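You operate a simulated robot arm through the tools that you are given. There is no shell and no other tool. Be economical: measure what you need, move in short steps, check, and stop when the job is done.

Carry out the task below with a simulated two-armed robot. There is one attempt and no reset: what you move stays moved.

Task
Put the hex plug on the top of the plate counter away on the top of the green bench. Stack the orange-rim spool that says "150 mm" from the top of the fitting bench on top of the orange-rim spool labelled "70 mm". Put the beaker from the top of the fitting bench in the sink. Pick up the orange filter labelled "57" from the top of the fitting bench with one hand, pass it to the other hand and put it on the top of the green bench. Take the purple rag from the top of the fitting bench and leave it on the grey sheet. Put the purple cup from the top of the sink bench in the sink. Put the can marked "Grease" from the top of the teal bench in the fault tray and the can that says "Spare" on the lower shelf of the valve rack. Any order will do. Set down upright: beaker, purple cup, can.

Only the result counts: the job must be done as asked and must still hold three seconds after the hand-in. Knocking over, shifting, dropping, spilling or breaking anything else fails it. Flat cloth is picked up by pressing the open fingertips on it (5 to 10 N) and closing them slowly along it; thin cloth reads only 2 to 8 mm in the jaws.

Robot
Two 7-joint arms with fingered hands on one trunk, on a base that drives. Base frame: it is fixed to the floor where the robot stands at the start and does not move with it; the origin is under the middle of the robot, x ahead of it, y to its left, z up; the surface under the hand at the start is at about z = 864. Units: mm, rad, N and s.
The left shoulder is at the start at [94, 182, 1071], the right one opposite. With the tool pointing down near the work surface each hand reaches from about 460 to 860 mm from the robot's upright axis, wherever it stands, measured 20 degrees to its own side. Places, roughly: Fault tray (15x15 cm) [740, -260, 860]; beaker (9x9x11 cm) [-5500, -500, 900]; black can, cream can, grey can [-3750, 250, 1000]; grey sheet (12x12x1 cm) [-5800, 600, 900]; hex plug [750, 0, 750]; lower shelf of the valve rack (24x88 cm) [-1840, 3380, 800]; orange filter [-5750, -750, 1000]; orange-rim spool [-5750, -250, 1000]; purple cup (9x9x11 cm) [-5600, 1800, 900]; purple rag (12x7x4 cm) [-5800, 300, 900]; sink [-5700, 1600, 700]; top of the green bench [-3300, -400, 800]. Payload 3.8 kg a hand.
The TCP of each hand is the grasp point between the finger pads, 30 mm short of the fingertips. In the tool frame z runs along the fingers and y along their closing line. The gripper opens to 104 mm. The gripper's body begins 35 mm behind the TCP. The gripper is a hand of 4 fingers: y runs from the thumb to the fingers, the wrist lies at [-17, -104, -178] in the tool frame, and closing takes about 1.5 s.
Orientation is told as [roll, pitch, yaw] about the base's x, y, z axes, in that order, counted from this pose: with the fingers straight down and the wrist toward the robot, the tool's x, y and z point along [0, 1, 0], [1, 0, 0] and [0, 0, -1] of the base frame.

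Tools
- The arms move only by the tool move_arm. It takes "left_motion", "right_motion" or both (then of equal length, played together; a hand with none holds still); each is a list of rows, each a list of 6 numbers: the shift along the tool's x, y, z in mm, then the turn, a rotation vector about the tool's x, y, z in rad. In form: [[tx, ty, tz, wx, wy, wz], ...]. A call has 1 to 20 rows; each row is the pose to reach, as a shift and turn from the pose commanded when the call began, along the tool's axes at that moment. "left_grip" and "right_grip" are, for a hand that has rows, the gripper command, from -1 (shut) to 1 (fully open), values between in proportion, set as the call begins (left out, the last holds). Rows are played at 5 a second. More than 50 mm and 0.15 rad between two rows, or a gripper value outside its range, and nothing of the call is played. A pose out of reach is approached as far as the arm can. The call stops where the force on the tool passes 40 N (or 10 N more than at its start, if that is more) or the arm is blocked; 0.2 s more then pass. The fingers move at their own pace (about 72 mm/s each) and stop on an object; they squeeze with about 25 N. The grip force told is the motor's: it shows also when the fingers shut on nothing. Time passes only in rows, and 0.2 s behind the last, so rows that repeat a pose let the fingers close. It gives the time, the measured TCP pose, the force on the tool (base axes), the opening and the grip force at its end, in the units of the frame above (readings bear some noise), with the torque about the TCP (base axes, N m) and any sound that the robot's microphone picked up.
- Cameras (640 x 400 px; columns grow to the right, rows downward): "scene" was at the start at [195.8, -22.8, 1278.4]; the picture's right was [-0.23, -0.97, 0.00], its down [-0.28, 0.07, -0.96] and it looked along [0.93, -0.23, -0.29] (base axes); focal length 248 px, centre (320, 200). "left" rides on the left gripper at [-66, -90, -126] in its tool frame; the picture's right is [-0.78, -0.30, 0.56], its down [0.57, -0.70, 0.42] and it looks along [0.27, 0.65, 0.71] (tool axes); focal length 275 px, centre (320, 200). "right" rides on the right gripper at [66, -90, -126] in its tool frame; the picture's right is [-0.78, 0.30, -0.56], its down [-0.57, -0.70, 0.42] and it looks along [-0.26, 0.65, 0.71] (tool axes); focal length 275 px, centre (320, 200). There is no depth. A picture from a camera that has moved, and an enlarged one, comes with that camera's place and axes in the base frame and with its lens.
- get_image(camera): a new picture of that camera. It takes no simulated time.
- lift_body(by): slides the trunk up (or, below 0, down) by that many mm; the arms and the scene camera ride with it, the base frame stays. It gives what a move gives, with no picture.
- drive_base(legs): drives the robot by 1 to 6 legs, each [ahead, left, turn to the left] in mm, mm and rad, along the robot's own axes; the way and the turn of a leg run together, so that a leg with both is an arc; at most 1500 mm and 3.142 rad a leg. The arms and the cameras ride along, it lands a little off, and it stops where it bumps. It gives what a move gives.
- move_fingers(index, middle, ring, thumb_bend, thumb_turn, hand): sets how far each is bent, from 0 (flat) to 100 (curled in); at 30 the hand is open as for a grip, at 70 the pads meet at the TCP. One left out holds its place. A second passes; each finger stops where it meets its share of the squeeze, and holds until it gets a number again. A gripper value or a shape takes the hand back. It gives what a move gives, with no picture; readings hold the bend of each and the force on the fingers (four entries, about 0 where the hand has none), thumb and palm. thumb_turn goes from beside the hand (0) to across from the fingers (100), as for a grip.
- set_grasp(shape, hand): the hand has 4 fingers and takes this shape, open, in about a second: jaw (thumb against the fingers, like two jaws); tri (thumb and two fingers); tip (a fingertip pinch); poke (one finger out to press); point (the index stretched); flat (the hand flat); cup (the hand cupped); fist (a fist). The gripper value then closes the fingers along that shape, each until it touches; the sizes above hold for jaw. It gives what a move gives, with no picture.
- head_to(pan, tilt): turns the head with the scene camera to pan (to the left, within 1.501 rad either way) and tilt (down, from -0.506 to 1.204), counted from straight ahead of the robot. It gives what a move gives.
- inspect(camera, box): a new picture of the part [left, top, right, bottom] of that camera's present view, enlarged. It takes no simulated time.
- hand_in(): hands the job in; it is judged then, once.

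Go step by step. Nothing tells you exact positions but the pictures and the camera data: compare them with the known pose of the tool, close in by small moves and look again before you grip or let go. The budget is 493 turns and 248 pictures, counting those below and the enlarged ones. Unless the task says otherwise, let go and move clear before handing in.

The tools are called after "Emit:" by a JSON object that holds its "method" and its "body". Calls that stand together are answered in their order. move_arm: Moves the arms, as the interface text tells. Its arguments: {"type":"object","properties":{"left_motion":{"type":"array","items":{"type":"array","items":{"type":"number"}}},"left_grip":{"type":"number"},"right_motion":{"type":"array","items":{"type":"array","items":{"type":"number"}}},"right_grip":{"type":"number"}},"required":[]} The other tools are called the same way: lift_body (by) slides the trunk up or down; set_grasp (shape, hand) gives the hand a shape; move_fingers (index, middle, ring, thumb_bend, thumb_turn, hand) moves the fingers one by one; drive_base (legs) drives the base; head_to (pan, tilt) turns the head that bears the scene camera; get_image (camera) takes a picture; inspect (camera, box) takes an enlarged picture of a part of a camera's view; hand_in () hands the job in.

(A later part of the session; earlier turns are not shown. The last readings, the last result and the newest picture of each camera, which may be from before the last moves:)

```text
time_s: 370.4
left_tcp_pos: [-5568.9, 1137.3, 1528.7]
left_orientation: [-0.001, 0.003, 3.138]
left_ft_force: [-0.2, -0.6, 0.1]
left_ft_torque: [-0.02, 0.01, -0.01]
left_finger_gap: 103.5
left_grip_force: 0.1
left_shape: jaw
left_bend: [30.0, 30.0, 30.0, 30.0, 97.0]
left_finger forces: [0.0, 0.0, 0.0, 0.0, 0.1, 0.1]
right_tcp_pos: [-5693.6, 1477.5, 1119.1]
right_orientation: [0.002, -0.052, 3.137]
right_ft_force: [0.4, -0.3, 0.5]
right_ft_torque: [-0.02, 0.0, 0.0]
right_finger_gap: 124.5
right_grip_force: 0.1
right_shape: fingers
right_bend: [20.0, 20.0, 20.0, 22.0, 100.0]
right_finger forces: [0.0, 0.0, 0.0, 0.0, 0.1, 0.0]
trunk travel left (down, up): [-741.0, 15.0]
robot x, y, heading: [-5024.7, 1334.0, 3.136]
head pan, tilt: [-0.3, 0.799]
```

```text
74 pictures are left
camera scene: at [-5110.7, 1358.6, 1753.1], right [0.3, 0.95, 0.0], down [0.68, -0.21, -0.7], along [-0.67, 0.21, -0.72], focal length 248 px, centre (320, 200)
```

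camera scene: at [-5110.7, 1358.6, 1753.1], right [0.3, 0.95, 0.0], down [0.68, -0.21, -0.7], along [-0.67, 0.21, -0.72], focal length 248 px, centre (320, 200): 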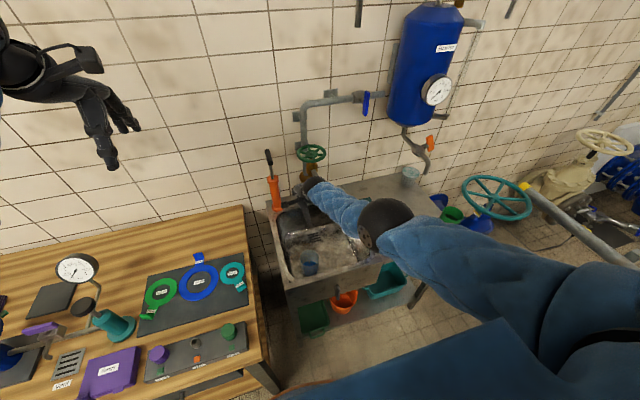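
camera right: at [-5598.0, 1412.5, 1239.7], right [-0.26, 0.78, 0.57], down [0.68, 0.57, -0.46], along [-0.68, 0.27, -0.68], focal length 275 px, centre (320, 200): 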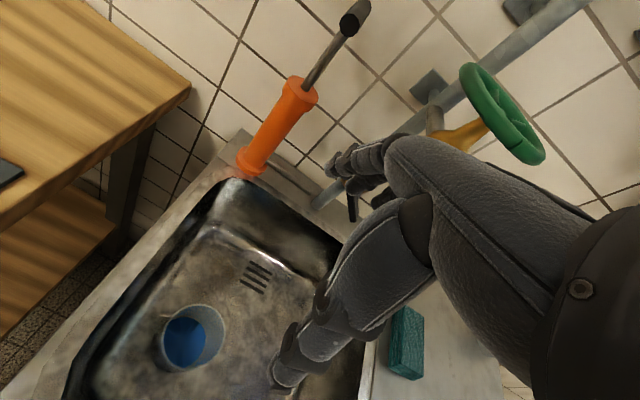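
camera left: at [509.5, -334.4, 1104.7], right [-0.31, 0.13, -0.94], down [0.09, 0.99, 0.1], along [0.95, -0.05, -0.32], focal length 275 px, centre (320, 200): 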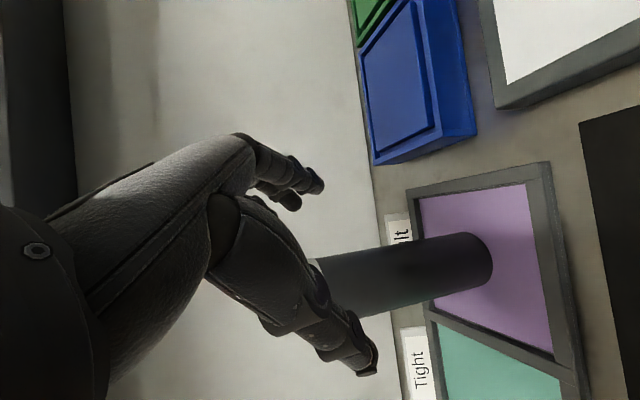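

The beaker is upright in the sink. Next the purple cup near (-5568, 1794): retract the right hand, shift the base right.

Emit:
{"method": "move_arm", "body": {"right_motion": [[0, -35, 0, 0.017, 0, 0], [0, -70, 0, 0.035, 0, 0], [0, -110, 0, 0.052, 0, 0], [0, -140, 0, 0.052, 0, 0]]}}

Emit:
{"method": "drive_base", "body": {"legs": [[0, -300, 0]]}}

Emit:
{"method": "get_image", "body": {"camera": "right"}}

Emit:
{"method": "head_to", "body": {"pan": -0.1, "tilt": 0.8}}

Emit:
{"method": "get_image", "body": {"camera": "scene"}}

```text
time_s: 371.4
left_tcp_pos: [-5567.9, 1140.0, 1529.0]
left_orientation: [0.0, 0.0, 3.137]
left_ft_force: [-0.5, 0.1, 0.6]
left_ft_torque: [-0.04, 0.02, -0.01]
left_finger_gap: 103.6
left_grip_force: 0.1
left_shape: jaw
left_bend: [30.0, 30.0, 30.0, 30.0, 97.0]
left_finger forces: [0.1, 0.0, 0.0, 0.0, 0.0, 0.1]
right_tcp_pos: [-5552.0, 1476.7, 1112.5]
right_orientation: [0.001, 0.001, 3.137]
right_ft_force: [-0.2, -1.4, 1.6]
right_ft_torque: [-0.05, 0.03, 0.02]
right_finger_gap: 124.5
right_grip_force: 0.0
right_shape: fingers
right_bend: [20.0, 20.0, 20.0, 22.0, 100.0]
right_finger forces: [0.0, 0.0, 0.0, 0.0, 0.0, 0.0]
trunk travel left (down, up): [-741.0, 15.0]
robot x, y, heading: [-5020.5, 1336.2, 3.134]
head pan, tilt: [-0.3, 0.799]
```

```text
time_s: 373.4
left_tcp_pos: [-5567.7, 1436.3, 1528.5]
left_orientation: [-0.001, 0.002, 3.138]
left_ft_force: [-0.1, -0.7, -0.1]
left_ft_torque: [0.01, 0.0, 0.01]
left_finger_gap: 103.8
left_grip_force: 0.0
left_shape: jaw
left_bend: [30.0, 30.0, 30.0, 30.0, 97.0]
left_finger forces: [0.1, 0.1, 0.0, 0.1, 0.0, 0.0]
right_tcp_pos: [-5552.9, 1773.9, 1111.8]
right_orientation: [0.001, 0.0, 3.138]
right_ft_force: [0.5, -0.7, -0.3]
right_ft_torque: [0.01, 0.01, 0.0]
right_finger_gap: 124.8
right_grip_force: 0.0
right_shape: fingers
right_bend: [20.0, 20.0, 20.0, 22.0, 100.0]
right_finger forces: [0.0, 0.0, 0.0, 0.0, 0.0, 0.1]
trunk travel left (down, up): [-741.0, 15.0]
robot x, y, heading: [-5021.5, 1634.3, 3.139]
head pan, tilt: [-0.3, 0.799]
```

```text
73 pictures are left
camera right: at [-5463.6, 1708.9, 1237.8], right [-0.29, 0.78, 0.56], down [0.7, 0.57, -0.43], along [-0.65, 0.27, -0.71], focal length 275 px, centre (320, 200)
```

right: 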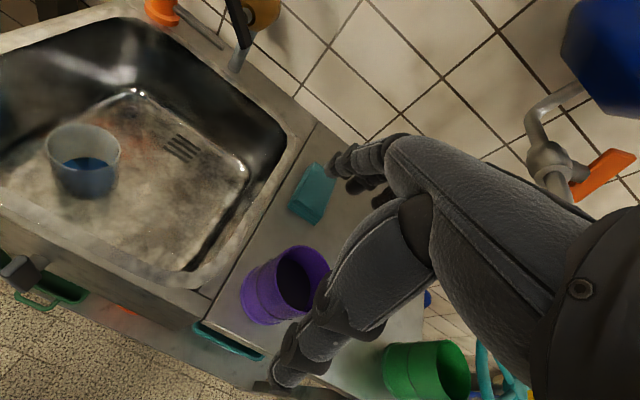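

```text
time_s: 374.1
left_tcp_pos: [-5567.1, 1436.2, 1527.8]
left_orientation: [0.001, -0.001, 3.138]
left_ft_force: [-0.6, 0.7, 0.0]
left_ft_torque: [0.0, 0.0, 0.0]
left_finger_gap: 103.6
left_grip_force: 0.1
left_shape: jaw
left_bend: [30.0, 30.0, 30.0, 30.0, 97.0]
left_finger forces: [0.1, 0.0, 0.0, 0.0, 0.0, 0.0]
right_tcp_pos: [-5553.2, 1775.7, 1110.6]
right_orientation: [0.001, 0.001, 3.139]
right_ft_force: [0.1, 0.9, 0.2]
right_ft_torque: [-0.02, 0.0, -0.01]
right_finger_gap: 124.8
right_grip_force: 0.1
right_shape: fingers
right_bend: [20.0, 20.0, 20.0, 22.0, 100.0]
right_finger forces: [0.0, 0.0, 0.1, 0.0, 0.1, 0.1]
trunk travel left (down, up): [-741.0, 15.0]
robot x, y, heading: [-5022.1, 1636.0, 3.139]
head pan, tilt: [-0.099, 0.799]
```

```text
72 pictures are left
camera scene: at [-5112.7, 1642.2, 1753.1], right [0.1, 0.99, 0.0], down [0.71, -0.07, -0.7], along [-0.69, 0.07, -0.72], focal length 248 px, centre (320, 200)
```

scene: 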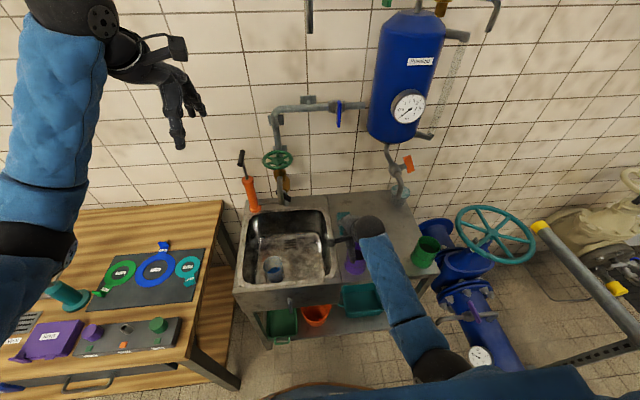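

Emit:
{"method": "move_arm", "body": {"right_motion": [[-20, 15, 20, 0, 0, 0], [-39, 28, 45, 0, 0, 0], [-39, 28, 62, 0, 0, 0], [-39, 28, 62, 0, 0, 0]]}}

Emit:
{"method": "get_image", "body": {"camera": "right"}}

```text
time_s: 375.1
left_tcp_pos: [-5568.1, 1438.5, 1528.9]
left_orientation: [-0.001, 0.003, 3.14]
left_ft_force: [0.1, 0.1, -0.8]
left_ft_torque: [0.0, 0.01, -0.04]
left_finger_gap: 103.7
left_grip_force: 0.1
left_shape: jaw
left_bend: [30.0, 30.0, 30.0, 30.0, 97.0]
left_finger forces: [0.1, 0.0, 0.0, 0.0, 0.1, 0.1]
right_tcp_pos: [-5581.3, 1812.5, 1048.7]
right_orientation: [0.004, -0.001, 3.139]
right_ft_force: [0.3, -0.4, -0.6]
right_ft_torque: [-0.01, -0.01, 0.0]
right_finger_gap: 125.0
right_grip_force: 0.0
right_shape: fingers
right_bend: [20.0, 20.0, 20.0, 22.0, 100.0]
right_finger forces: [0.0, 0.1, 0.0, 0.1, 0.1, 0.1]
trunk travel left (down, up): [-741.0, 15.0]
robot x, y, heading: [-5018.5, 1632.7, 3.136]
head pan, tilt: [-0.099, 0.799]
```

```text
71 pictures are left
camera right: at [-5492.2, 1748.6, 1175.2], right [-0.29, 0.78, 0.56], down [0.7, 0.57, -0.43], along [-0.65, 0.27, -0.71], focal length 275 px, centre (320, 200)
```

right: 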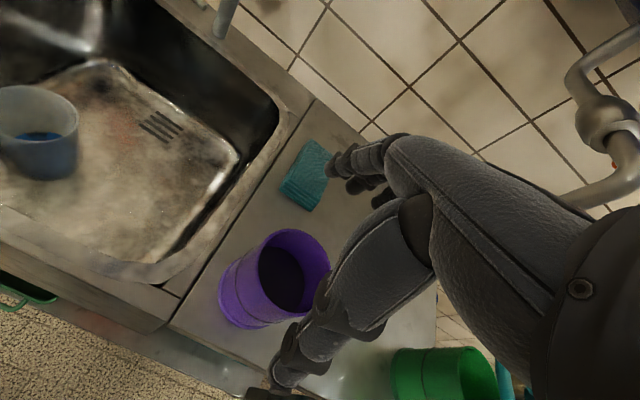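

Emit:
{"method": "move_arm", "body": {"right_motion": [[-3, 0, 28, 0, 0, 0], [-3, 0, 56, 0, 0, 0], [-3, 0, 80, 0, 0, 0], [-3, 0, 80, 0, 0, 0]]}}

Emit:
{"method": "get_image", "body": {"camera": "right"}}

```text
time_s: 376.1
left_tcp_pos: [-5566.4, 1436.1, 1527.9]
left_orientation: [0.0, -0.002, 3.139]
left_ft_force: [0.9, -0.7, 0.1]
left_ft_torque: [0.0, -0.01, -0.01]
left_finger_gap: 103.6
left_grip_force: 0.1
left_shape: jaw
left_bend: [30.0, 30.0, 30.0, 30.0, 97.0]
left_finger forces: [0.1, 0.1, 0.0, 0.0, 0.0, 0.0]
right_tcp_pos: [-5580.4, 1816.2, 970.1]
right_orientation: [0.002, -0.002, 3.14]
right_ft_force: [0.5, -0.4, 0.6]
right_ft_torque: [0.0, 0.02, -0.04]
right_finger_gap: 124.6
right_grip_force: 0.1
right_shape: fingers
right_bend: [20.0, 20.0, 20.0, 22.0, 100.0]
right_finger forces: [0.0, 0.0, 0.0, 0.1, 0.0, 0.0]
trunk travel left (down, up): [-741.0, 15.0]
robot x, y, heading: [-5022.0, 1634.4, 3.137]
head pan, tilt: [-0.099, 0.799]
```

```text
70 pictures are left
camera right: at [-5490.6, 1751.6, 1096.5], right [-0.29, 0.78, 0.55], down [0.7, 0.57, -0.43], along [-0.65, 0.26, -0.71], focal length 275 px, centre (320, 200)
```

right: 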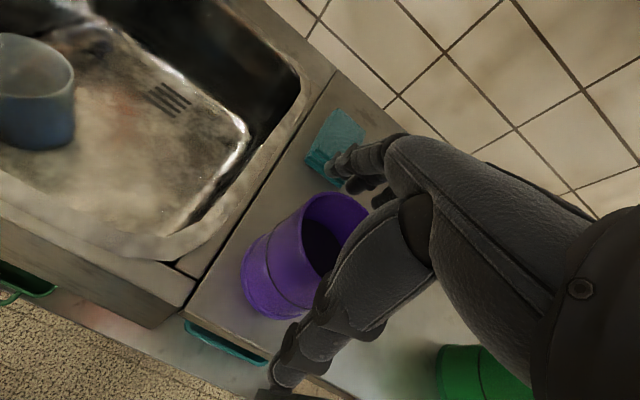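

Emit:
{"method": "move_arm", "body": {"right_motion": [[0, 0, 0, 0, 0, 0], [0, 0, 0, 0, 0, 0], [0, 0, 0, 0, 0, 0], [0, 0, 0, 0, 0, 0], [0, 0, 0, 0, 0, 0], [0, 0, 0, 0, 0, 0], [0, 0, 0, 0, 0, 0], [0, 0, -6, 0, 0, 0], [0, 0, -15, 0, 0, 0], [0, 0, -30, 0, 0, 0], [0, 0, -30, 0, 0, 0]], "right_grip": -1}}

Emit:
{"method": "get_image", "body": {"camera": "right"}}

```text
time_s: 378.5
left_tcp_pos: [-5569.3, 1437.0, 1530.0]
left_orientation: [-0.001, 0.0, 3.139]
left_ft_force: [-0.6, -0.5, 0.4]
left_ft_torque: [-0.03, -0.01, 0.02]
left_finger_gap: 103.9
left_grip_force: 0.1
left_shape: jaw
left_bend: [30.0, 30.0, 30.0, 30.0, 97.0]
left_finger forces: [0.1, 0.0, 0.0, 0.1, 0.0, 0.0]
right_tcp_pos: [-5581.1, 1816.4, 999.7]
right_orientation: [0.001, 0.0, 3.137]
right_ft_force: [1.0, -0.8, 0.7]
right_ft_torque: [0.04, -0.02, 0.01]
right_finger_gap: 13.9
right_grip_force: 24.8
right_shape: jaw
right_bend: [70.0, 52.0, 72.0, 78.0, 100.0]
right_finger forces: [0.0, 0.0, 0.0, 0.1, 0.0, 0.0]
trunk travel left (down, up): [-741.0, 15.0]
robot x, y, heading: [-5021.0, 1634.4, 3.138]
head pan, tilt: [-0.099, 0.799]
```

```text
69 pictures are left
camera right: at [-5491.5, 1751.1, 1125.5], right [-0.29, 0.78, 0.56], down [0.7, 0.57, -0.43], along [-0.65, 0.27, -0.71], focal length 275 px, centre (320, 200)
```

right: 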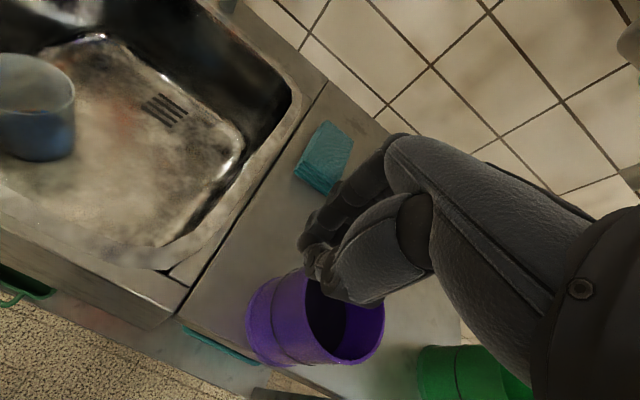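

The fingers closed above the rim and nudged the cup (it's still upright); its rim is lower (z≈931) than assumed. I'll reopen and re-align at about (-5576, 1881).

Emit:
{"method": "move_fingers", "body": {"hand": "right", "index": 20, "middle": 20, "ring": 20, "thumb_bend": 20}}

Emit:
{"method": "move_arm", "body": {"right_motion": [[-22, -2, -10, 0, 0, 0], [-44, -4, -10, 0, 0, 0], [-65, -5, -10, 0, 0, 0], [-65, -5, -10, 0, 0, 0]]}}

Emit:
{"method": "get_image", "body": {"camera": "right"}}

```text
time_s: 379.5
left_tcp_pos: [-5567.0, 1436.7, 1528.7]
left_orientation: [0.0, -0.001, 3.137]
left_ft_force: [0.5, 0.5, 0.5]
left_ft_torque: [0.02, 0.0, 0.02]
left_finger_gap: 103.9
left_grip_force: 0.2
left_shape: jaw
left_bend: [30.0, 30.0, 30.0, 30.0, 97.0]
left_finger forces: [0.0, 0.1, 0.0, 0.0, 0.0, 0.0]
right_tcp_pos: [-5580.8, 1816.9, 999.5]
right_orientation: [0.002, 0.0, 3.139]
right_ft_force: [-0.3, -0.3, -0.2]
right_ft_torque: [0.0, 0.0, -0.02]
right_finger_gap: 126.1
right_grip_force: 0.1
right_shape: fingers
right_bend: [20.0, 20.0, 20.0, 20.0, 100.0]
right_finger forces: [0.0, 0.0, 0.1, 0.0, 0.1, 0.0]
trunk travel left (down, up): [-741.0, 15.0]
robot x, y, heading: [-5025.5, 1632.1, 3.14]
head pan, tilt: [-0.099, 0.799]
```

```text
time_s: 380.5
left_tcp_pos: [-5568.0, 1435.9, 1528.4]
left_orientation: [0.001, -0.001, 3.138]
left_ft_force: [0.4, 1.0, -0.2]
left_ft_torque: [0.01, 0.01, -0.01]
left_finger_gap: 103.5
left_grip_force: 0.0
left_shape: jaw
left_bend: [30.0, 30.0, 30.0, 30.0, 97.0]
left_finger forces: [0.0, 0.1, 0.0, 0.1, 0.1, 0.0]
right_tcp_pos: [-5575.4, 1882.3, 1010.2]
right_orientation: [0.002, -0.001, 3.138]
right_ft_force: [-0.1, 0.6, 0.5]
right_ft_torque: [0.01, -0.01, -0.02]
right_finger_gap: 126.1
right_grip_force: 0.0
right_shape: fingers
right_bend: [20.0, 20.0, 20.0, 20.0, 100.0]
right_finger forces: [0.1, 0.1, 0.0, 0.0, 0.0, 0.1]
trunk travel left (down, up): [-741.0, 15.0]
robot x, y, heading: [-5021.7, 1635.3, 3.137]
head pan, tilt: [-0.099, 0.799]
```

```text
68 pictures are left
camera right: at [-5485.9, 1816.7, 1135.5], right [-0.29, 0.78, 0.56], down [0.7, 0.57, -0.43], along [-0.65, 0.27, -0.71], focal length 275 px, centre (320, 200)
```

right: 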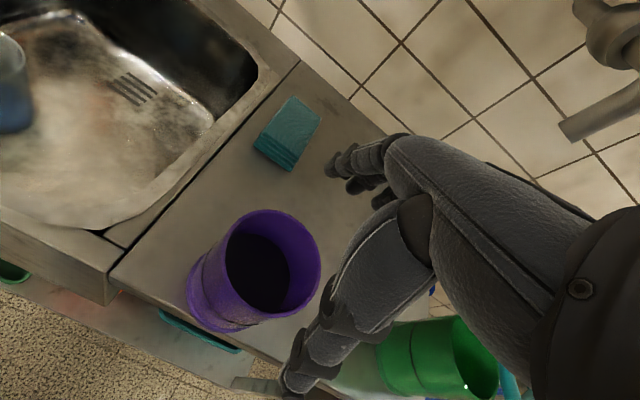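

Emit:
{"method": "move_arm", "body": {"right_motion": [[11, 7, 15, 0, 0, 0], [11, 7, 45, 0, 0, 0], [11, 7, 72, 0, 0, 0], [11, 7, 94, 0, 0, 0], [11, 7, 94, 0, 0, 0]]}}

Emit:
{"method": "get_image", "body": {"camera": "right"}}

```text
time_s: 381.7
left_tcp_pos: [-5568.5, 1436.1, 1527.5]
left_orientation: [0.001, 0.002, 3.138]
left_ft_force: [0.2, -0.3, -0.6]
left_ft_torque: [-0.01, -0.03, 0.02]
left_finger_gap: 103.8
left_grip_force: 0.1
left_shape: jaw
left_bend: [30.0, 30.0, 30.0, 30.0, 97.0]
left_finger forces: [0.0, 0.0, 0.0, 0.0, 0.0, 0.0]
right_tcp_pos: [-5560.3, 1867.3, 948.2]
right_orientation: [0.001, 0.0, 3.138]
right_ft_force: [-0.7, 1.0, 0.0]
right_ft_torque: [0.04, -0.04, 0.04]
right_finger_gap: 126.5
right_grip_force: 0.1
right_shape: fingers
right_bend: [20.0, 20.0, 20.0, 20.0, 100.0]
right_finger forces: [0.0, 0.1, 0.0, 0.0, 0.0, 0.0]
right hand out of reach, approached as far as the arm can: row 2, 3, 4, 5
trunk travel left (down, up): [-741.0, 15.0]
robot x, y, heading: [-5021.9, 1637.1, 3.14]
head pan, tilt: [-0.099, 0.799]
```

```text
67 pictures are left
camera right: at [-5470.6, 1803.7, 1073.6], right [-0.29, 0.78, 0.56], down [0.7, 0.57, -0.43], along [-0.65, 0.27, -0.71], focal length 275 px, centre (320, 200)
```

right: 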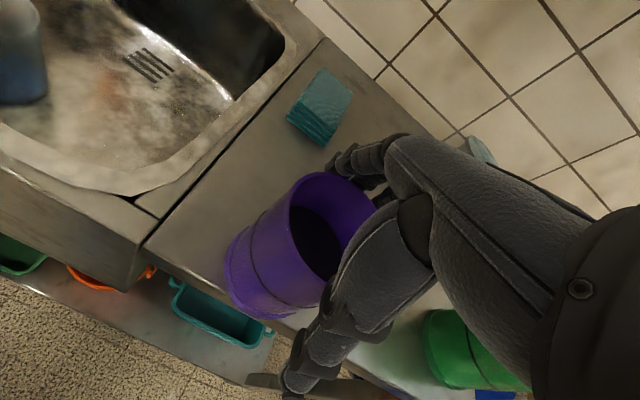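

Emit:
{"method": "move_arm", "body": {"right_motion": [[0, 0, -45, 0, 0, 0], [0, 0, -90, 0, 0, 0], [0, 5, -135, 0, 0, 0], [0, 10, -180, 0, 0, 0], [2, 15, -225, 0, 0, 0], [4, 20, -270, 0, 0, 0], [4, 20, -270, 0, 0, 0]]}}

Emit:
{"method": "lift_body", "body": {"by": -200}}

Emit:
{"method": "get_image", "body": {"camera": "right"}}

```text
time_s: 383.3
left_tcp_pos: [-5566.6, 1437.7, 1528.5]
left_orientation: [0.0, -0.001, 3.137]
left_ft_force: [-0.7, 0.1, -0.5]
left_ft_torque: [0.01, 0.01, 0.03]
left_finger_gap: 103.7
left_grip_force: 0.0
left_shape: jaw
left_bend: [30.0, 30.0, 30.0, 30.0, 97.0]
left_finger forces: [0.1, 0.0, 0.0, 0.0, 0.0, 0.0]
right_tcp_pos: [-5581.2, 1865.0, 1218.1]
right_orientation: [0.0, 0.0, 3.14]
right_ft_force: [0.4, -0.1, 0.4]
right_ft_torque: [0.01, -0.02, -0.01]
right_finger_gap: 127.0
right_grip_force: 0.0
right_shape: fingers
right_bend: [20.0, 20.0, 20.0, 20.0, 100.0]
right_finger forces: [0.1, 0.0, 0.0, 0.1, 0.1, 0.0]
trunk travel left (down, up): [-741.0, 15.0]
robot x, y, heading: [-5023.0, 1635.1, 3.136]
head pan, tilt: [-0.099, 0.799]
```

```text
time_s: 385.5
left_tcp_pos: [-5567.4, 1436.8, 1328.5]
left_orientation: [0.0, 0.0, 3.137]
left_ft_force: [0.3, 0.4, 0.4]
left_ft_torque: [0.02, -0.02, 0.02]
left_finger_gap: 103.6
left_grip_force: 0.0
left_shape: jaw
left_bend: [30.0, 30.0, 30.0, 30.0, 97.0]
left_finger forces: [0.0, 0.0, 0.0, 0.0, 0.1, 0.1]
right_tcp_pos: [-5581.0, 1866.2, 1018.7]
right_orientation: [0.003, -0.001, 3.138]
right_ft_force: [-0.2, 0.1, 0.4]
right_ft_torque: [0.0, 0.0, -0.02]
right_finger_gap: 126.6
right_grip_force: 0.0
right_shape: fingers
right_bend: [20.0, 20.0, 20.0, 20.0, 100.0]
right_finger forces: [0.0, 0.0, 0.1, 0.1, 0.0, 0.1]
trunk travel left (down, up): [-541.0, 215.0]
robot x, y, heading: [-5021.7, 1629.0, 3.141]
head pan, tilt: [-0.099, 0.799]
```

```text
66 pictures are left
camera right: at [-5491.1, 1800.1, 1145.0], right [-0.29, 0.78, 0.56], down [0.7, 0.57, -0.43], along [-0.65, 0.27, -0.71], focal length 275 px, centre (320, 200)
```

right: 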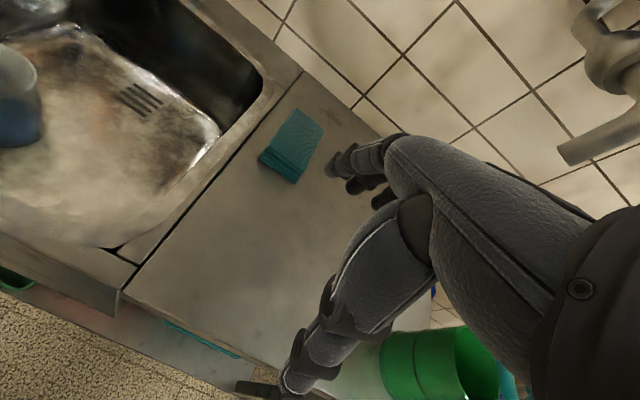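

The cup isn't in this view; I need to find it.

Emit:
{"method": "get_image", "body": {"camera": "scene"}}

```text
65 pictures are left
camera scene: at [-5119.4, 1641.1, 1553.1], right [0.1, 0.99, 0.0], down [0.71, -0.07, -0.7], along [-0.69, 0.07, -0.72], focal length 248 px, centre (320, 200)
```

scene: 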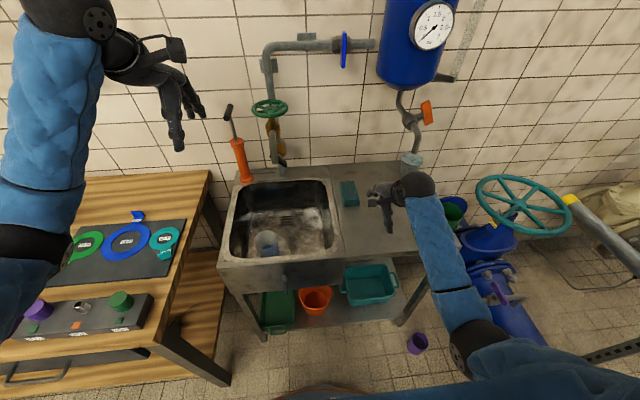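

Emit:
{"method": "inspect", "body": {"camera": "scene", "box": [380, 310, 460, 370]}}

```text
6.67 times, centred on (420, 340) of scene
camera zoom: at [-5119.4, 1641.1, 1553.1], right [0.1, 0.99, 0.0], down [0.71, -0.07, -0.7], along [-0.69, 0.07, -0.72], focal length 1651 px, centre (-347, -733)
```

zoom: 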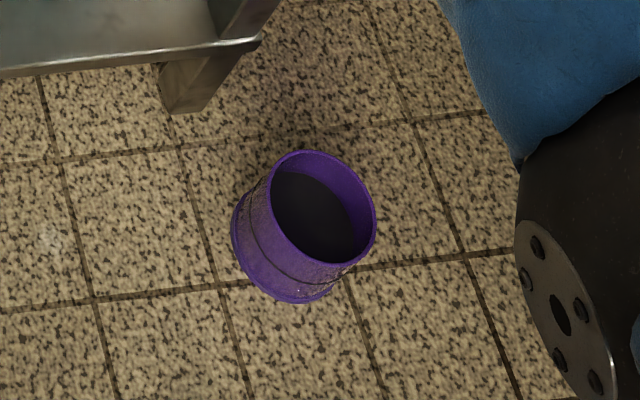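

The cup landed upright and intact on the floor at about (-5437, 2200). I can fetch it with the left hand beside the base: tuck the arms, back off and turn to face +y.

Emit:
{"method": "move_arm", "body": {"right_motion": [[0, -10, -45, 0, 0, 0], [0, -25, -90, 0, 0, 0], [0, -40, -135, 0, 0, 0], [0, -55, -180, 0, 0, 0], [-5, -70, -225, 0, 0, 0], [-10, -90, -265, 0, 0, 0], [-15, -110, -300, 0, 0, 0]], "left_motion": [[5, -15, 0, 0, 0, 0], [10, -30, 0, 0, 0, 0], [15, -45, 0, 0, 0, 0], [20, -60, 0, 0, 0, 0], [25, -75, 0, 0, 0, 0], [30, -90, 0, 0, 0, 0], [40, -105, 0, 0, 0, 0]], "right_grip": 1}}

Emit:
{"method": "drive_base", "body": {"legs": [[-140, 0, 0], [0, 0, -1.571], [330, 0, 0]]}}

Emit:
{"method": "head_to", "body": {"pan": 0.8, "tilt": 0.9}}

Emit:
{"method": "get_image", "body": {"camera": "scene"}}

```text
time_s: 387.1
left_tcp_pos: [-5461.3, 1396.7, 1328.2]
left_orientation: [0.0, -0.001, 3.138]
left_ft_force: [0.4, 0.2, 0.7]
left_ft_torque: [0.02, -0.03, 0.0]
left_finger_gap: 103.7
left_grip_force: 0.0
left_shape: jaw
left_bend: [30.0, 30.0, 30.0, 30.0, 97.0]
left_finger forces: [0.0, 0.1, 0.0, 0.0, 0.0, 0.0]
right_tcp_pos: [-5468.8, 1880.4, 1317.7]
right_orientation: [0.002, -0.001, 3.137]
right_ft_force: [1.5, -0.7, 0.8]
right_ft_torque: [0.01, -0.04, -0.01]
right_finger_gap: 103.9
right_grip_force: 0.1
right_shape: jaw
right_bend: [30.0, 30.0, 30.0, 30.0, 97.0]
right_finger forces: [0.0, 0.0, 0.0, 0.1, 0.0, 0.1]
trunk travel left (down, up): [-541.0, 215.0]
robot x, y, heading: [-5020.5, 1630.7, 3.135]
head pan, tilt: [-0.099, 0.799]
```

```text
time_s: 390.2
left_tcp_pos: [-5383.0, 1682.9, 1327.5]
left_orientation: [0.001, 0.002, 2.544]
left_ft_force: [0.2, 0.7, 0.6]
left_ft_torque: [0.04, -0.01, 0.02]
left_finger_gap: 103.9
left_grip_force: 0.1
left_shape: jaw
left_bend: [30.0, 30.0, 30.0, 30.0, 97.0]
left_finger forces: [0.0, 0.0, 0.0, 0.0, 0.0, 0.0]
right_tcp_pos: [-5128.5, 2080.5, 1321.4]
right_orientation: [0.01, -0.009, 2.573]
right_ft_force: [-0.1, 0.4, -0.1]
right_ft_torque: [0.01, -0.01, -0.01]
right_finger_gap: 104.0
right_grip_force: 0.1
right_shape: jaw
right_bend: [30.0, 30.0, 30.0, 30.0, 97.0]
right_finger forces: [0.1, 0.0, 0.0, 0.1, 0.0, 0.0]
trunk travel left (down, up): [-541.0, 215.0]
robot x, y, heading: [-4884.2, 1629.0, 2.548]
head pan, tilt: [-0.099, 0.799]
stopped in leg 2: the robot was blocked; the commanded pose is now the measured one
```

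```text
time_s: 391.4
left_tcp_pos: [-5386.2, 1683.4, 1325.6]
left_orientation: [-0.001, 0.004, 2.543]
left_ft_force: [0.3, 0.4, -0.5]
left_ft_torque: [-0.03, 0.0, 0.04]
left_finger_gap: 103.8
left_grip_force: 0.1
left_shape: jaw
left_bend: [30.0, 30.0, 30.0, 30.0, 97.0]
left_finger forces: [0.0, 0.0, 0.0, 0.0, 0.0, 0.0]
right_tcp_pos: [-5128.1, 2082.5, 1320.9]
right_orientation: [0.007, -0.007, 2.569]
right_ft_force: [-1.0, -0.1, -0.3]
right_ft_torque: [0.0, 0.0, -0.04]
right_finger_gap: 103.9
right_grip_force: 0.0
right_shape: jaw
right_bend: [30.0, 30.0, 30.0, 30.0, 97.0]
right_finger forces: [0.0, 0.0, 0.0, 0.0, 0.0, 0.0]
trunk travel left (down, up): [-541.0, 215.0]
robot x, y, heading: [-4880.1, 1634.9, 2.547]
head pan, tilt: [0.799, 0.901]
```

```text
63 pictures are left
camera scene: at [-4978.5, 1628.3, 1544.6], right [-0.2, 0.98, 0.0], down [0.77, 0.16, -0.62], along [-0.6, -0.13, -0.79], focal length 248 px, centre (320, 200)
```

scene: 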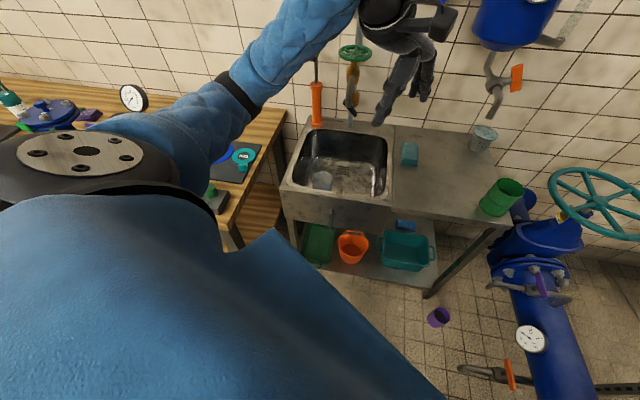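

Emit:
{"method": "head_to", "body": {"pan": -0.7, "tilt": 0.6}}

Emit:
{"method": "get_image", "body": {"camera": "scene"}}

```text
time_s: 393.1
left_tcp_pos: [-5385.7, 1684.2, 1325.8]
left_orientation: [-0.003, 0.004, 2.544]
left_ft_force: [-0.3, 0.5, 0.3]
left_ft_torque: [0.01, -0.01, 0.0]
left_finger_gap: 104.0
left_grip_force: 0.1
left_shape: jaw
left_bend: [30.0, 30.0, 30.0, 30.0, 97.0]
left_finger forces: [0.0, 0.1, 0.1, 0.0, 0.1, 0.2]
right_tcp_pos: [-5128.4, 2082.7, 1321.0]
right_orientation: [0.008, -0.007, 2.571]
right_ft_force: [-0.6, -0.1, 0.9]
right_ft_torque: [0.02, -0.01, 0.02]
right_finger_gap: 104.0
right_grip_force: 0.0
right_shape: jaw
right_bend: [30.0, 30.0, 30.0, 30.0, 97.0]
right_finger forces: [0.0, 0.0, 0.1, 0.0, 0.0, 0.0]
trunk travel left (down, up): [-541.0, 215.0]
robot x, y, heading: [-4882.3, 1636.4, 2.547]
head pan, tilt: [-0.7, 0.6]
```

```text
62 pictures are left
camera scene: at [-4928.7, 1728.6, 1569.5], right [0.96, 0.27, 0.01], down [0.16, -0.54, -0.82], along [-0.22, 0.79, -0.57], focal length 248 px, centre (320, 200)
```

scene: 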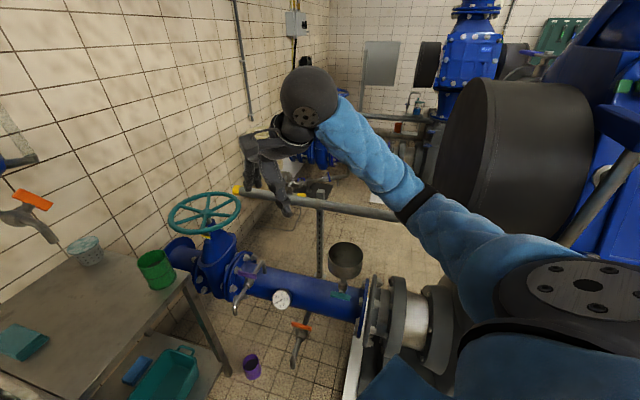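

The right forearm touched the big fixed black pipe flange. I'll move away from it, tuck the right arm toward the middle, then continue.

Emit:
{"method": "drive_base", "body": {"legs": [[0, 160, 0]]}}

Emit:
{"method": "move_arm", "body": {"right_motion": [[35, 10, 0, 0, 0, 0], [70, 20, 0, 0, 0, 0], [105, 30, 0, 0, 0, 0], [140, 40, 0, 0, 0, 0], [170, 50, 0, 0, 0, 0], [170, 50, 0, 0, 0, 0]]}}

Emit:
{"method": "get_image", "body": {"camera": "scene"}}

```text
time_s: 393.7
left_tcp_pos: [-5383.8, 1682.2, 1327.4]
left_orientation: [0.0, 0.002, 2.545]
left_ft_force: [-1.1, 0.6, 0.4]
left_ft_torque: [0.0, -0.02, -0.02]
left_finger_gap: 104.0
left_grip_force: 0.0
left_shape: jaw
left_bend: [30.0, 30.0, 30.0, 30.0, 97.0]
left_finger forces: [0.0, 0.1, 0.0, 0.0, 0.0, 0.0]
right_tcp_pos: [-5127.9, 2081.6, 1322.6]
right_orientation: [0.01, -0.013, 2.574]
right_ft_force: [-0.2, -0.4, 0.0]
right_ft_torque: [-0.04, 0.0, -0.02]
right_finger_gap: 103.9
right_grip_force: 0.1
right_shape: jaw
right_bend: [30.0, 30.0, 30.0, 30.0, 97.0]
right_finger forces: [0.0, 0.1, 0.0, 0.0, 0.0, 0.0]
trunk travel left (down, up): [-541.0, 215.0]
robot x, y, heading: [-4883.6, 1632.9, 2.546]
head pan, tilt: [-0.7, 0.6]
stopped in leg 1: the robot was blocked; the commanded pose is now the measured one
```

```text
time_s: 395.1
left_tcp_pos: [-5380.1, 1681.8, 1329.2]
left_orientation: [0.003, -0.001, 2.545]
left_ft_force: [0.2, 0.5, -0.4]
left_ft_torque: [-0.03, 0.01, -0.02]
left_finger_gap: 103.8
left_grip_force: 0.2
left_shape: jaw
left_bend: [30.0, 30.0, 30.0, 30.0, 97.0]
left_finger forces: [0.0, 0.0, 0.1, 0.0, 0.1, 0.0]
right_tcp_pos: [-5258.9, 1965.0, 1325.7]
right_orientation: [0.01, -0.014, 2.57]
right_ft_force: [0.3, 0.5, 1.0]
right_ft_torque: [-0.04, 0.01, 0.0]
right_finger_gap: 104.1
right_grip_force: 0.1
right_shape: jaw
right_bend: [30.0, 30.0, 30.0, 30.0, 97.0]
right_finger forces: [0.0, 0.0, 0.0, 0.0, 0.0, 0.0]
trunk travel left (down, up): [-541.0, 215.0]
robot x, y, heading: [-4885.5, 1636.4, 2.544]
head pan, tilt: [-0.7, 0.6]
```

```text
61 pictures are left
camera scene: at [-4921.1, 1727.1, 1569.9], right [0.96, 0.27, 0.0], down [0.15, -0.54, -0.82], along [-0.22, 0.79, -0.57], focal length 248 px, centre (320, 200)
```

scene: 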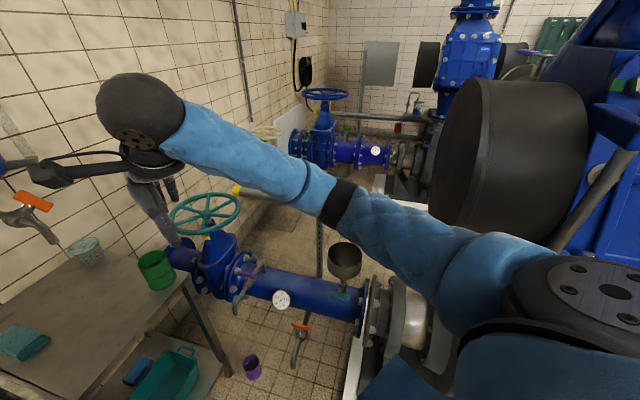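

Emit:
{"method": "drive_base", "body": {"legs": [[0, 150, 0]]}}

```text
time_s: 396.5
left_tcp_pos: [-5464.9, 1555.7, 1328.3]
left_orientation: [0.0, -0.002, 2.542]
left_ft_force: [0.5, 0.2, 0.2]
left_ft_torque: [0.04, 0.01, 0.01]
left_finger_gap: 103.8
left_grip_force: 0.1
left_shape: jaw
left_bend: [30.0, 30.0, 30.0, 30.0, 97.0]
left_finger forces: [0.1, 0.0, 0.1, 0.1, 0.0, 0.1]
right_tcp_pos: [-5342.5, 1839.2, 1324.8]
right_orientation: [0.011, -0.011, 2.572]
right_ft_force: [0.6, -0.3, 0.1]
right_ft_torque: [0.02, -0.01, -0.01]
right_finger_gap: 104.0
right_grip_force: 0.1
right_shape: jaw
right_bend: [30.0, 30.0, 30.0, 30.0, 97.0]
right_finger forces: [0.0, 0.0, 0.0, 0.0, 0.1, 0.1]
trunk travel left (down, up): [-541.0, 215.0]
robot x, y, heading: [-4966.5, 1506.5, 2.545]
head pan, tilt: [-0.7, 0.6]
```

Emit:
{"method": "drive_base", "body": {"legs": [[168, 0, 0], [0, 0, -0.825]]}}

Emit:
{"method": "move_arm", "body": {"left_motion": [[-30, 5, 0, 0, 0, 0], [-60, 10, 0, 0, 0, 0], [-90, 10, 0, 0, 0, 0]], "right_motion": [[0, -20, 0, 0, 0, 0], [0, -40, 0, 0, 0, 0], [0, -50, 0, 0, 0, 0]]}}

Emit:
{"method": "lift_body", "body": {"by": -540}}

Emit:
{"method": "head_to", "body": {"pan": 0.3, "tilt": 0.9}}

Emit:
{"method": "get_image", "body": {"camera": "scene"}}

```text
time_s: 400.1
left_tcp_pos: [-5412.4, 2000.6, 1329.0]
left_orientation: [0.0, 0.0, 1.726]
left_ft_force: [-0.4, 0.7, -0.9]
left_ft_torque: [-0.02, -0.01, 0.02]
left_finger_gap: 103.9
left_grip_force: 0.0
left_shape: jaw
left_bend: [30.0, 30.0, 30.0, 30.0, 97.0]
left_finger forces: [0.0, 0.0, 0.0, 0.1, 0.1, 0.0]
right_tcp_pos: [-5121.9, 2103.0, 1324.0]
right_orientation: [0.01, -0.012, 1.754]
right_ft_force: [0.4, -0.8, 0.1]
right_ft_torque: [-0.01, 0.01, -0.02]
right_finger_gap: 103.9
right_grip_force: 0.1
right_shape: jaw
right_bend: [30.0, 30.0, 30.0, 30.0, 97.0]
right_finger forces: [0.0, 0.0, 0.0, 0.1, 0.1, 0.0]
trunk travel left (down, up): [-541.0, 215.0]
robot x, y, heading: [-5109.6, 1602.3, 1.728]
head pan, tilt: [-0.7, 0.6]
```

```text
time_s: 400.9
left_tcp_pos: [-5323.1, 2023.3, 1329.6]
left_orientation: [0.002, -0.001, 1.726]
left_ft_force: [0.6, -0.6, 0.4]
left_ft_torque: [-0.03, 0.05, 0.02]
left_finger_gap: 103.7
left_grip_force: 0.0
left_shape: jaw
left_bend: [30.0, 30.0, 30.0, 30.0, 97.0]
left_finger forces: [0.0, 0.1, 0.1, 0.0, 0.0, 0.1]
right_tcp_pos: [-5112.2, 2054.5, 1324.6]
right_orientation: [0.011, -0.012, 1.752]
right_ft_force: [0.4, 0.3, -0.4]
right_ft_torque: [0.0, 0.02, 0.01]
right_finger_gap: 103.8
right_grip_force: 0.1
right_shape: jaw
right_bend: [30.0, 30.0, 30.0, 30.0, 97.0]
right_finger forces: [0.1, 0.0, 0.1, 0.1, 0.0, 0.0]
trunk travel left (down, up): [-541.0, 215.0]
robot x, y, heading: [-5110.8, 1600.7, 1.725]
head pan, tilt: [-0.7, 0.6]
```

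```text
refused: -540 is not a number from -400 to 400
```

```text
time_s: 402.2
left_tcp_pos: [-5326.4, 2024.3, 1329.3]
left_orientation: [0.001, -0.003, 1.725]
left_ft_force: [-0.5, -0.2, -0.2]
left_ft_torque: [-0.01, 0.0, 0.0]
left_finger_gap: 103.8
left_grip_force: 0.1
left_shape: jaw
left_bend: [30.0, 30.0, 30.0, 30.0, 97.0]
left_finger forces: [0.0, 0.1, 0.0, 0.1, 0.0, 0.0]
right_tcp_pos: [-5111.9, 2053.7, 1324.9]
right_orientation: [0.011, -0.012, 1.752]
right_ft_force: [0.5, 0.1, 0.6]
right_ft_torque: [-0.01, -0.01, 0.0]
right_finger_gap: 104.0
right_grip_force: 0.0
right_shape: jaw
right_bend: [30.0, 30.0, 30.0, 30.0, 97.0]
right_finger forces: [0.1, 0.0, 0.0, 0.0, 0.0, 0.0]
trunk travel left (down, up): [-541.0, 215.0]
robot x, y, heading: [-5109.2, 1601.2, 1.731]
head pan, tilt: [0.3, 0.901]
```

```text
60 pictures are left
camera scene: at [-5144.9, 1686.5, 1545.1], right [0.9, 0.44, 0.0], down [0.34, -0.7, -0.62], along [-0.27, 0.56, -0.78], focal length 248 px, centre (320, 200)
```

scene: 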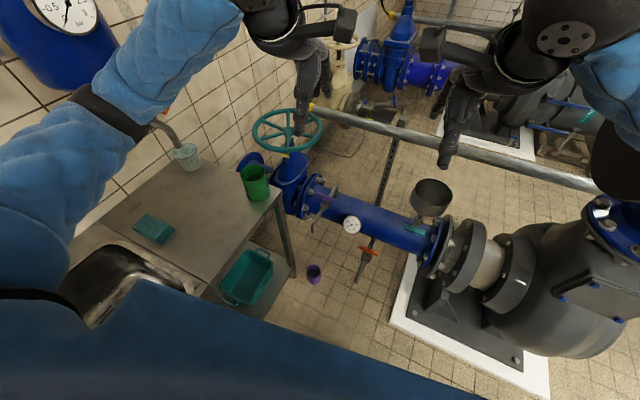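

Emit:
{"method": "drive_base", "body": {"legs": [[-80, -230, 0]]}}

Emit:
{"method": "lift_body", "body": {"by": -400}}

Emit:
{"method": "lift_body", "body": {"by": -140}}

Emit:
{"method": "move_arm", "body": {"left_motion": [[15, -20, 40, 0, 0, 0], [30, -40, 80, 0, 0, 0], [45, -60, 120, 0, 0, 0], [60, -80, 160, 0, 0, 0], [75, -100, 200, 0, 0, 0], [90, -120, 240, 0, 0, 0], [105, -140, 280, 0, 0, 0], [115, -155, 325, 0, 0, 0], [120, -165, 370, 0, 0, 0], [125, -175, 415, 0, 0, 0]]}}

Emit:
{"method": "get_image", "body": {"camera": "scene"}}

```text
time_s: 404.0
left_tcp_pos: [-5083.3, 1982.8, 1329.7]
left_orientation: [0.003, 0.0, 1.727]
left_ft_force: [0.3, 0.4, 0.9]
left_ft_torque: [0.01, 0.02, -0.01]
left_finger_gap: 103.9
left_grip_force: 0.1
left_shape: jaw
left_bend: [30.0, 30.0, 30.0, 30.0, 97.0]
left_finger forces: [0.1, 0.0, 0.0, 0.0, 0.0, 0.0]
right_tcp_pos: [-4870.9, 2012.3, 1323.9]
right_orientation: [0.01, -0.014, 1.756]
right_ft_force: [0.2, 0.2, 0.4]
right_ft_torque: [-0.02, 0.0, 0.0]
right_finger_gap: 103.9
right_grip_force: 0.0
right_shape: jaw
right_bend: [30.0, 30.0, 30.0, 30.0, 97.0]
right_finger forces: [0.0, 0.0, 0.0, 0.0, 0.1, 0.0]
trunk travel left (down, up): [-541.0, 215.0]
robot x, y, heading: [-4865.4, 1562.9, 1.729]
head pan, tilt: [0.3, 0.901]
```

```text
time_s: 407.8
left_tcp_pos: [-5083.7, 1982.7, 930.0]
left_orientation: [0.002, -0.003, 1.728]
left_ft_force: [1.4, -0.3, 1.0]
left_ft_torque: [-0.01, -0.01, -0.01]
left_finger_gap: 103.8
left_grip_force: 0.0
left_shape: jaw
left_bend: [30.0, 30.0, 30.0, 30.0, 97.0]
left_finger forces: [0.0, 0.0, 0.1, 0.0, 0.1, 0.1]
right_tcp_pos: [-4871.2, 2014.1, 924.7]
right_orientation: [0.011, -0.014, 1.755]
right_ft_force: [-0.3, -0.4, 0.1]
right_ft_torque: [0.0, 0.04, 0.05]
right_finger_gap: 104.0
right_grip_force: 0.1
right_shape: jaw
right_bend: [30.0, 30.0, 30.0, 30.0, 97.0]
right_finger forces: [0.0, 0.0, 0.0, 0.1, 0.1, 0.1]
trunk travel left (down, up): [-141.0, 615.0]
robot x, y, heading: [-4866.0, 1563.4, 1.736]
head pan, tilt: [0.3, 0.901]
```

```text
time_s: 409.5
left_tcp_pos: [-5091.4, 2020.0, 743.3]
left_orientation: [0.001, 0.147, 1.727]
left_ft_force: [-0.8, 0.0, 0.3]
left_ft_torque: [0.0, -0.01, 0.06]
left_finger_gap: 103.9
left_grip_force: 0.0
left_shape: jaw
left_bend: [30.0, 30.0, 30.0, 30.0, 97.0]
left_finger forces: [0.0, 0.1, 0.0, 0.1, 0.1, 0.0]
right_tcp_pos: [-4871.8, 2013.4, 785.4]
right_orientation: [0.009, -0.014, 1.753]
right_ft_force: [-0.3, 0.4, 0.7]
right_ft_torque: [0.01, 0.01, 0.01]
right_finger_gap: 103.8
right_grip_force: 0.1
right_shape: jaw
right_bend: [30.0, 30.0, 30.0, 30.0, 97.0]
right_finger forces: [0.1, 0.0, 0.0, 0.0, 0.0, 0.0]
trunk travel left (down, up): [-1.0, 755.0]
robot x, y, heading: [-4863.8, 1560.6, 1.732]
head pan, tilt: [0.3, 0.901]
```

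```text
time_s: 411.7
left_tcp_pos: [-5177.2, 1768.1, 359.8]
left_orientation: [-0.001, 0.147, 1.73]
left_ft_force: [-0.4, 0.5, -0.3]
left_ft_torque: [0.01, 0.05, 0.02]
left_finger_gap: 103.8
left_grip_force: 0.0
left_shape: jaw
left_bend: [30.0, 30.0, 30.0, 30.0, 97.0]
left_finger forces: [0.1, 0.1, 0.0, 0.0, 0.0, 0.1]
left hand out of reach, approached as far as the arm can: row 1, 2, 3, 4, 5, 6, 7, 8
right_tcp_pos: [-4872.1, 2014.0, 784.9]
right_orientation: [0.01, -0.01, 1.753]
right_ft_force: [0.2, -0.3, 0.6]
right_ft_torque: [0.01, -0.03, -0.01]
right_finger_gap: 104.0
right_grip_force: 0.1
right_shape: jaw
right_bend: [30.0, 30.0, 30.0, 30.0, 97.0]
right_finger forces: [0.0, 0.0, 0.1, 0.1, 0.0, 0.1]
trunk travel left (down, up): [-1.0, 755.0]
robot x, y, heading: [-4863.1, 1560.5, 1.727]
head pan, tilt: [0.3, 0.901]
```

```text
59 pictures are left
camera scene: at [-4937.7, 1863.4, 987.7], right [0.9, 0.44, 0.0], down [0.35, -0.7, -0.62], along [-0.28, 0.56, -0.78], focal length 248 px, centre (320, 200)
```

scene: 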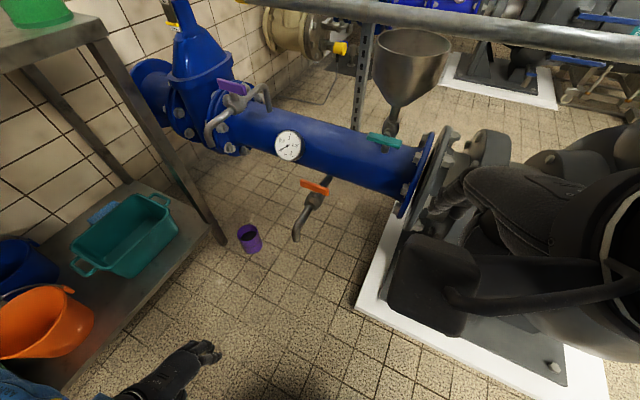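

The left hand reaches low. Now I'll position the base so the cup lies under the left hand, keeping clear of the bench and pump pad.

Emit:
{"method": "drive_base", "body": {"legs": [[0, 0, -0.177], [355, 285, 0]]}}

Emit:
{"method": "get_image", "body": {"camera": "left"}}

Emit:
{"method": "get_image", "body": {"camera": "scene"}}

```text
time_s: 414.9
left_tcp_pos: [-5360.1, 2152.8, 360.6]
left_orientation: [-0.075, 0.142, 1.545]
left_ft_force: [-0.7, -0.4, 0.2]
left_ft_torque: [0.0, 0.01, -0.01]
left_finger_gap: 103.8
left_grip_force: 0.0
left_shape: jaw
left_bend: [30.0, 30.0, 30.0, 30.0, 97.0]
left_finger forces: [0.1, 0.0, 0.1, 0.0, 0.1, 0.0]
right_tcp_pos: [-5051.2, 2331.9, 783.4]
right_orientation: [-0.005, 0.007, 1.597]
right_ft_force: [7.6, -40.6, 2.8]
right_ft_torque: [0.47, -0.04, -1.3]
right_finger_gap: 99.7
right_grip_force: 0.1
right_shape: jaw
right_bend: [30.0, 41.0, 45.0, 30.0, 97.0]
right_finger forces: [0.0, 18.6, 21.4, 0.0, 0.1, 0.1]
trunk travel left (down, up): [-1.0, 755.0]
robot x, y, heading: [-5122.9, 1899.7, 1.552]
head pan, tilt: [0.3, 0.901]
stopped in leg 2: the force on the tool passed its limit at 48 N (the readings are from after the stop); the commanded pose is now the measured one
```

```text
58 pictures are left
camera left: at [-5305.3, 2083.7, 501.8], right [0.81, -0.38, -0.45], down [-0.56, -0.75, -0.36], along [-0.2, 0.54, -0.82], focal length 275 px, centre (320, 200)
```

left: 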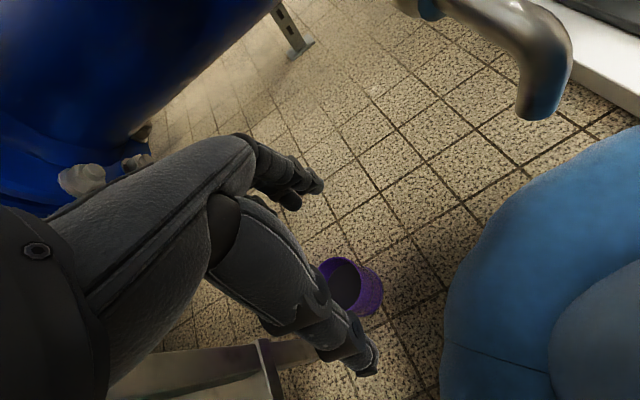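

```text
57 pictures are left
camera scene: at [-5143.6, 2202.7, 989.8], right [0.96, 0.28, 0.0], down [0.22, -0.75, -0.62], along [-0.17, 0.6, -0.78], focal length 248 px, centre (320, 200)
```

scene: 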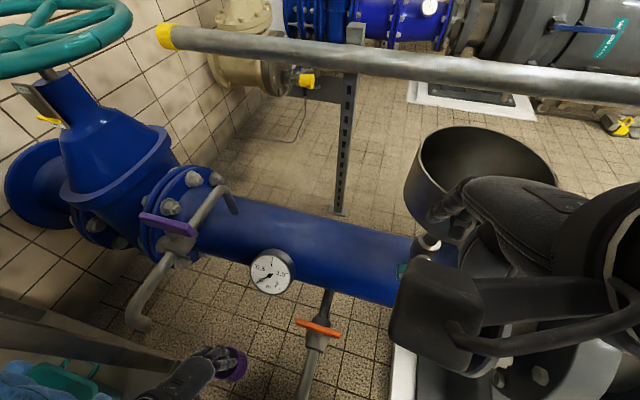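

The right hand bumped the funnel. I'll pull it back and raise it high before going on.

Emit:
{"method": "move_arm", "body": {"right_motion": [[0, -25, 0, 0, 0, 0], [0, -40, -20, 0, 0, 0], [0, -40, -60, 0, 0, 0], [0, -40, -105, 0, 0, 0], [0, -40, -150, 0, 0, 0], [0, -40, -195, 0, 0, 0], [0, -40, -240, 0, 0, 0], [0, -40, -280, 0, 0, 0]]}}

Emit:
{"method": "get_image", "body": {"camera": "scene"}}

```text
time_s: 415.7
left_tcp_pos: [-5361.1, 2152.2, 359.4]
left_orientation: [-0.075, 0.147, 1.548]
left_ft_force: [0.0, -0.5, 0.0]
left_ft_torque: [-0.02, -0.02, 0.0]
left_finger_gap: 103.9
left_grip_force: 0.1
left_shape: jaw
left_bend: [30.0, 30.0, 30.0, 30.0, 97.0]
left_finger forces: [0.0, 0.1, 0.1, 0.1, 0.0, 0.0]
right_tcp_pos: [-5017.0, 2318.9, 781.9]
right_orientation: [-0.17, 0.088, 1.444]
right_ft_force: [0.4, -0.4, -0.2]
right_ft_torque: [0.0, -0.01, -0.03]
right_finger_gap: 104.0
right_grip_force: 0.1
right_shape: jaw
right_bend: [30.0, 30.0, 30.0, 30.0, 97.0]
right_finger forces: [0.0, 0.0, 0.0, 0.0, 0.0, 0.0]
right hand out of reach, approached as far as the arm can: row 1, 2
trunk travel left (down, up): [-1.0, 755.0]
robot x, y, heading: [-5122.8, 1897.4, 1.557]
head pan, tilt: [0.3, 0.901]
stopped in row 3 (right hand): the arm was blocked; the commanded pose is now the measured one
```

```text
56 pictures are left
camera scene: at [-5153.2, 2202.9, 989.3], right [0.93, 0.37, 0.0], down [0.29, -0.72, -0.63], along [-0.24, 0.59, -0.78], focal length 248 px, centre (320, 200)
```

scene: 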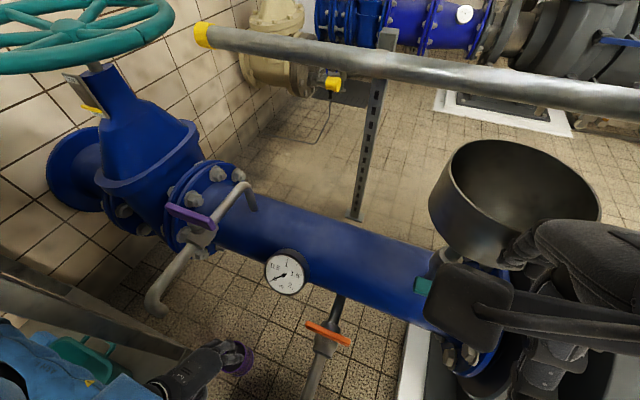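

Emit:
{"method": "drive_base", "body": {"legs": [[-250, 0, 0]]}}

Emit:
{"method": "move_arm", "body": {"right_motion": [[0, 0, -40, 0.03, 0.03, 0], [0, 5, -85, 0.06, 0.08, 0.03], [0, 10, -130, 0.09, 0.12, 0.06], [0, 20, -175, 0.09, 0.17, 0.1], [0, 30, -215, 0.09, 0.17, 0.1], [0, 40, -255, 0.09, 0.17, 0.1], [0, 50, -295, 0.09, 0.17, 0.1], [0, 50, -335, 0.09, 0.17, 0.1]]}}

```text
time_s: 417.5
left_tcp_pos: [-5363.7, 1906.0, 359.1]
left_orientation: [-0.075, 0.149, 1.548]
left_ft_force: [0.4, -0.3, 0.1]
left_ft_torque: [-0.04, 0.02, 0.0]
left_finger_gap: 103.9
left_grip_force: 0.0
left_shape: jaw
left_bend: [30.0, 30.0, 30.0, 30.0, 97.0]
left_finger forces: [0.0, 0.1, 0.0, 0.0, 0.0, 0.1]
right_tcp_pos: [-5019.3, 2073.4, 779.7]
right_orientation: [-0.169, 0.091, 1.439]
right_ft_force: [-0.1, -0.1, -0.2]
right_ft_torque: [0.01, -0.03, 0.03]
right_finger_gap: 104.1
right_grip_force: 0.0
right_shape: jaw
right_bend: [30.0, 30.0, 30.0, 30.0, 97.0]
right_finger forces: [0.1, 0.1, 0.0, 0.1, 0.1, 0.0]
trunk travel left (down, up): [-1.0, 755.0]
robot x, y, heading: [-5132.4, 1650.7, 1.559]
head pan, tilt: [0.3, 0.901]
```

```text
time_s: 419.3
left_tcp_pos: [-5362.7, 1906.5, 358.4]
left_orientation: [-0.076, 0.151, 1.547]
left_ft_force: [-0.6, 0.2, 0.1]
left_ft_torque: [0.0, 0.02, -0.01]
left_finger_gap: 103.8
left_grip_force: 0.1
left_shape: jaw
left_bend: [30.0, 30.0, 30.0, 30.0, 97.0]
left_finger forces: [0.0, 0.1, 0.0, 0.0, 0.0, 0.0]
right_tcp_pos: [-5067.5, 2183.6, 1056.4]
right_orientation: [-0.007, 0.168, 1.334]
right_ft_force: [-0.3, -0.3, 0.2]
right_ft_torque: [0.02, 0.0, 0.01]
right_finger_gap: 104.1
right_grip_force: 0.1
right_shape: jaw
right_bend: [30.0, 30.0, 30.0, 30.0, 97.0]
right_finger forces: [0.0, 0.1, 0.0, 0.0, 0.1, 0.1]
right hand out of reach, approached as far as the arm can: row 7, 8
trunk travel left (down, up): [-1.0, 755.0]
robot x, y, heading: [-5131.3, 1649.2, 1.555]
head pan, tilt: [0.3, 0.901]
```

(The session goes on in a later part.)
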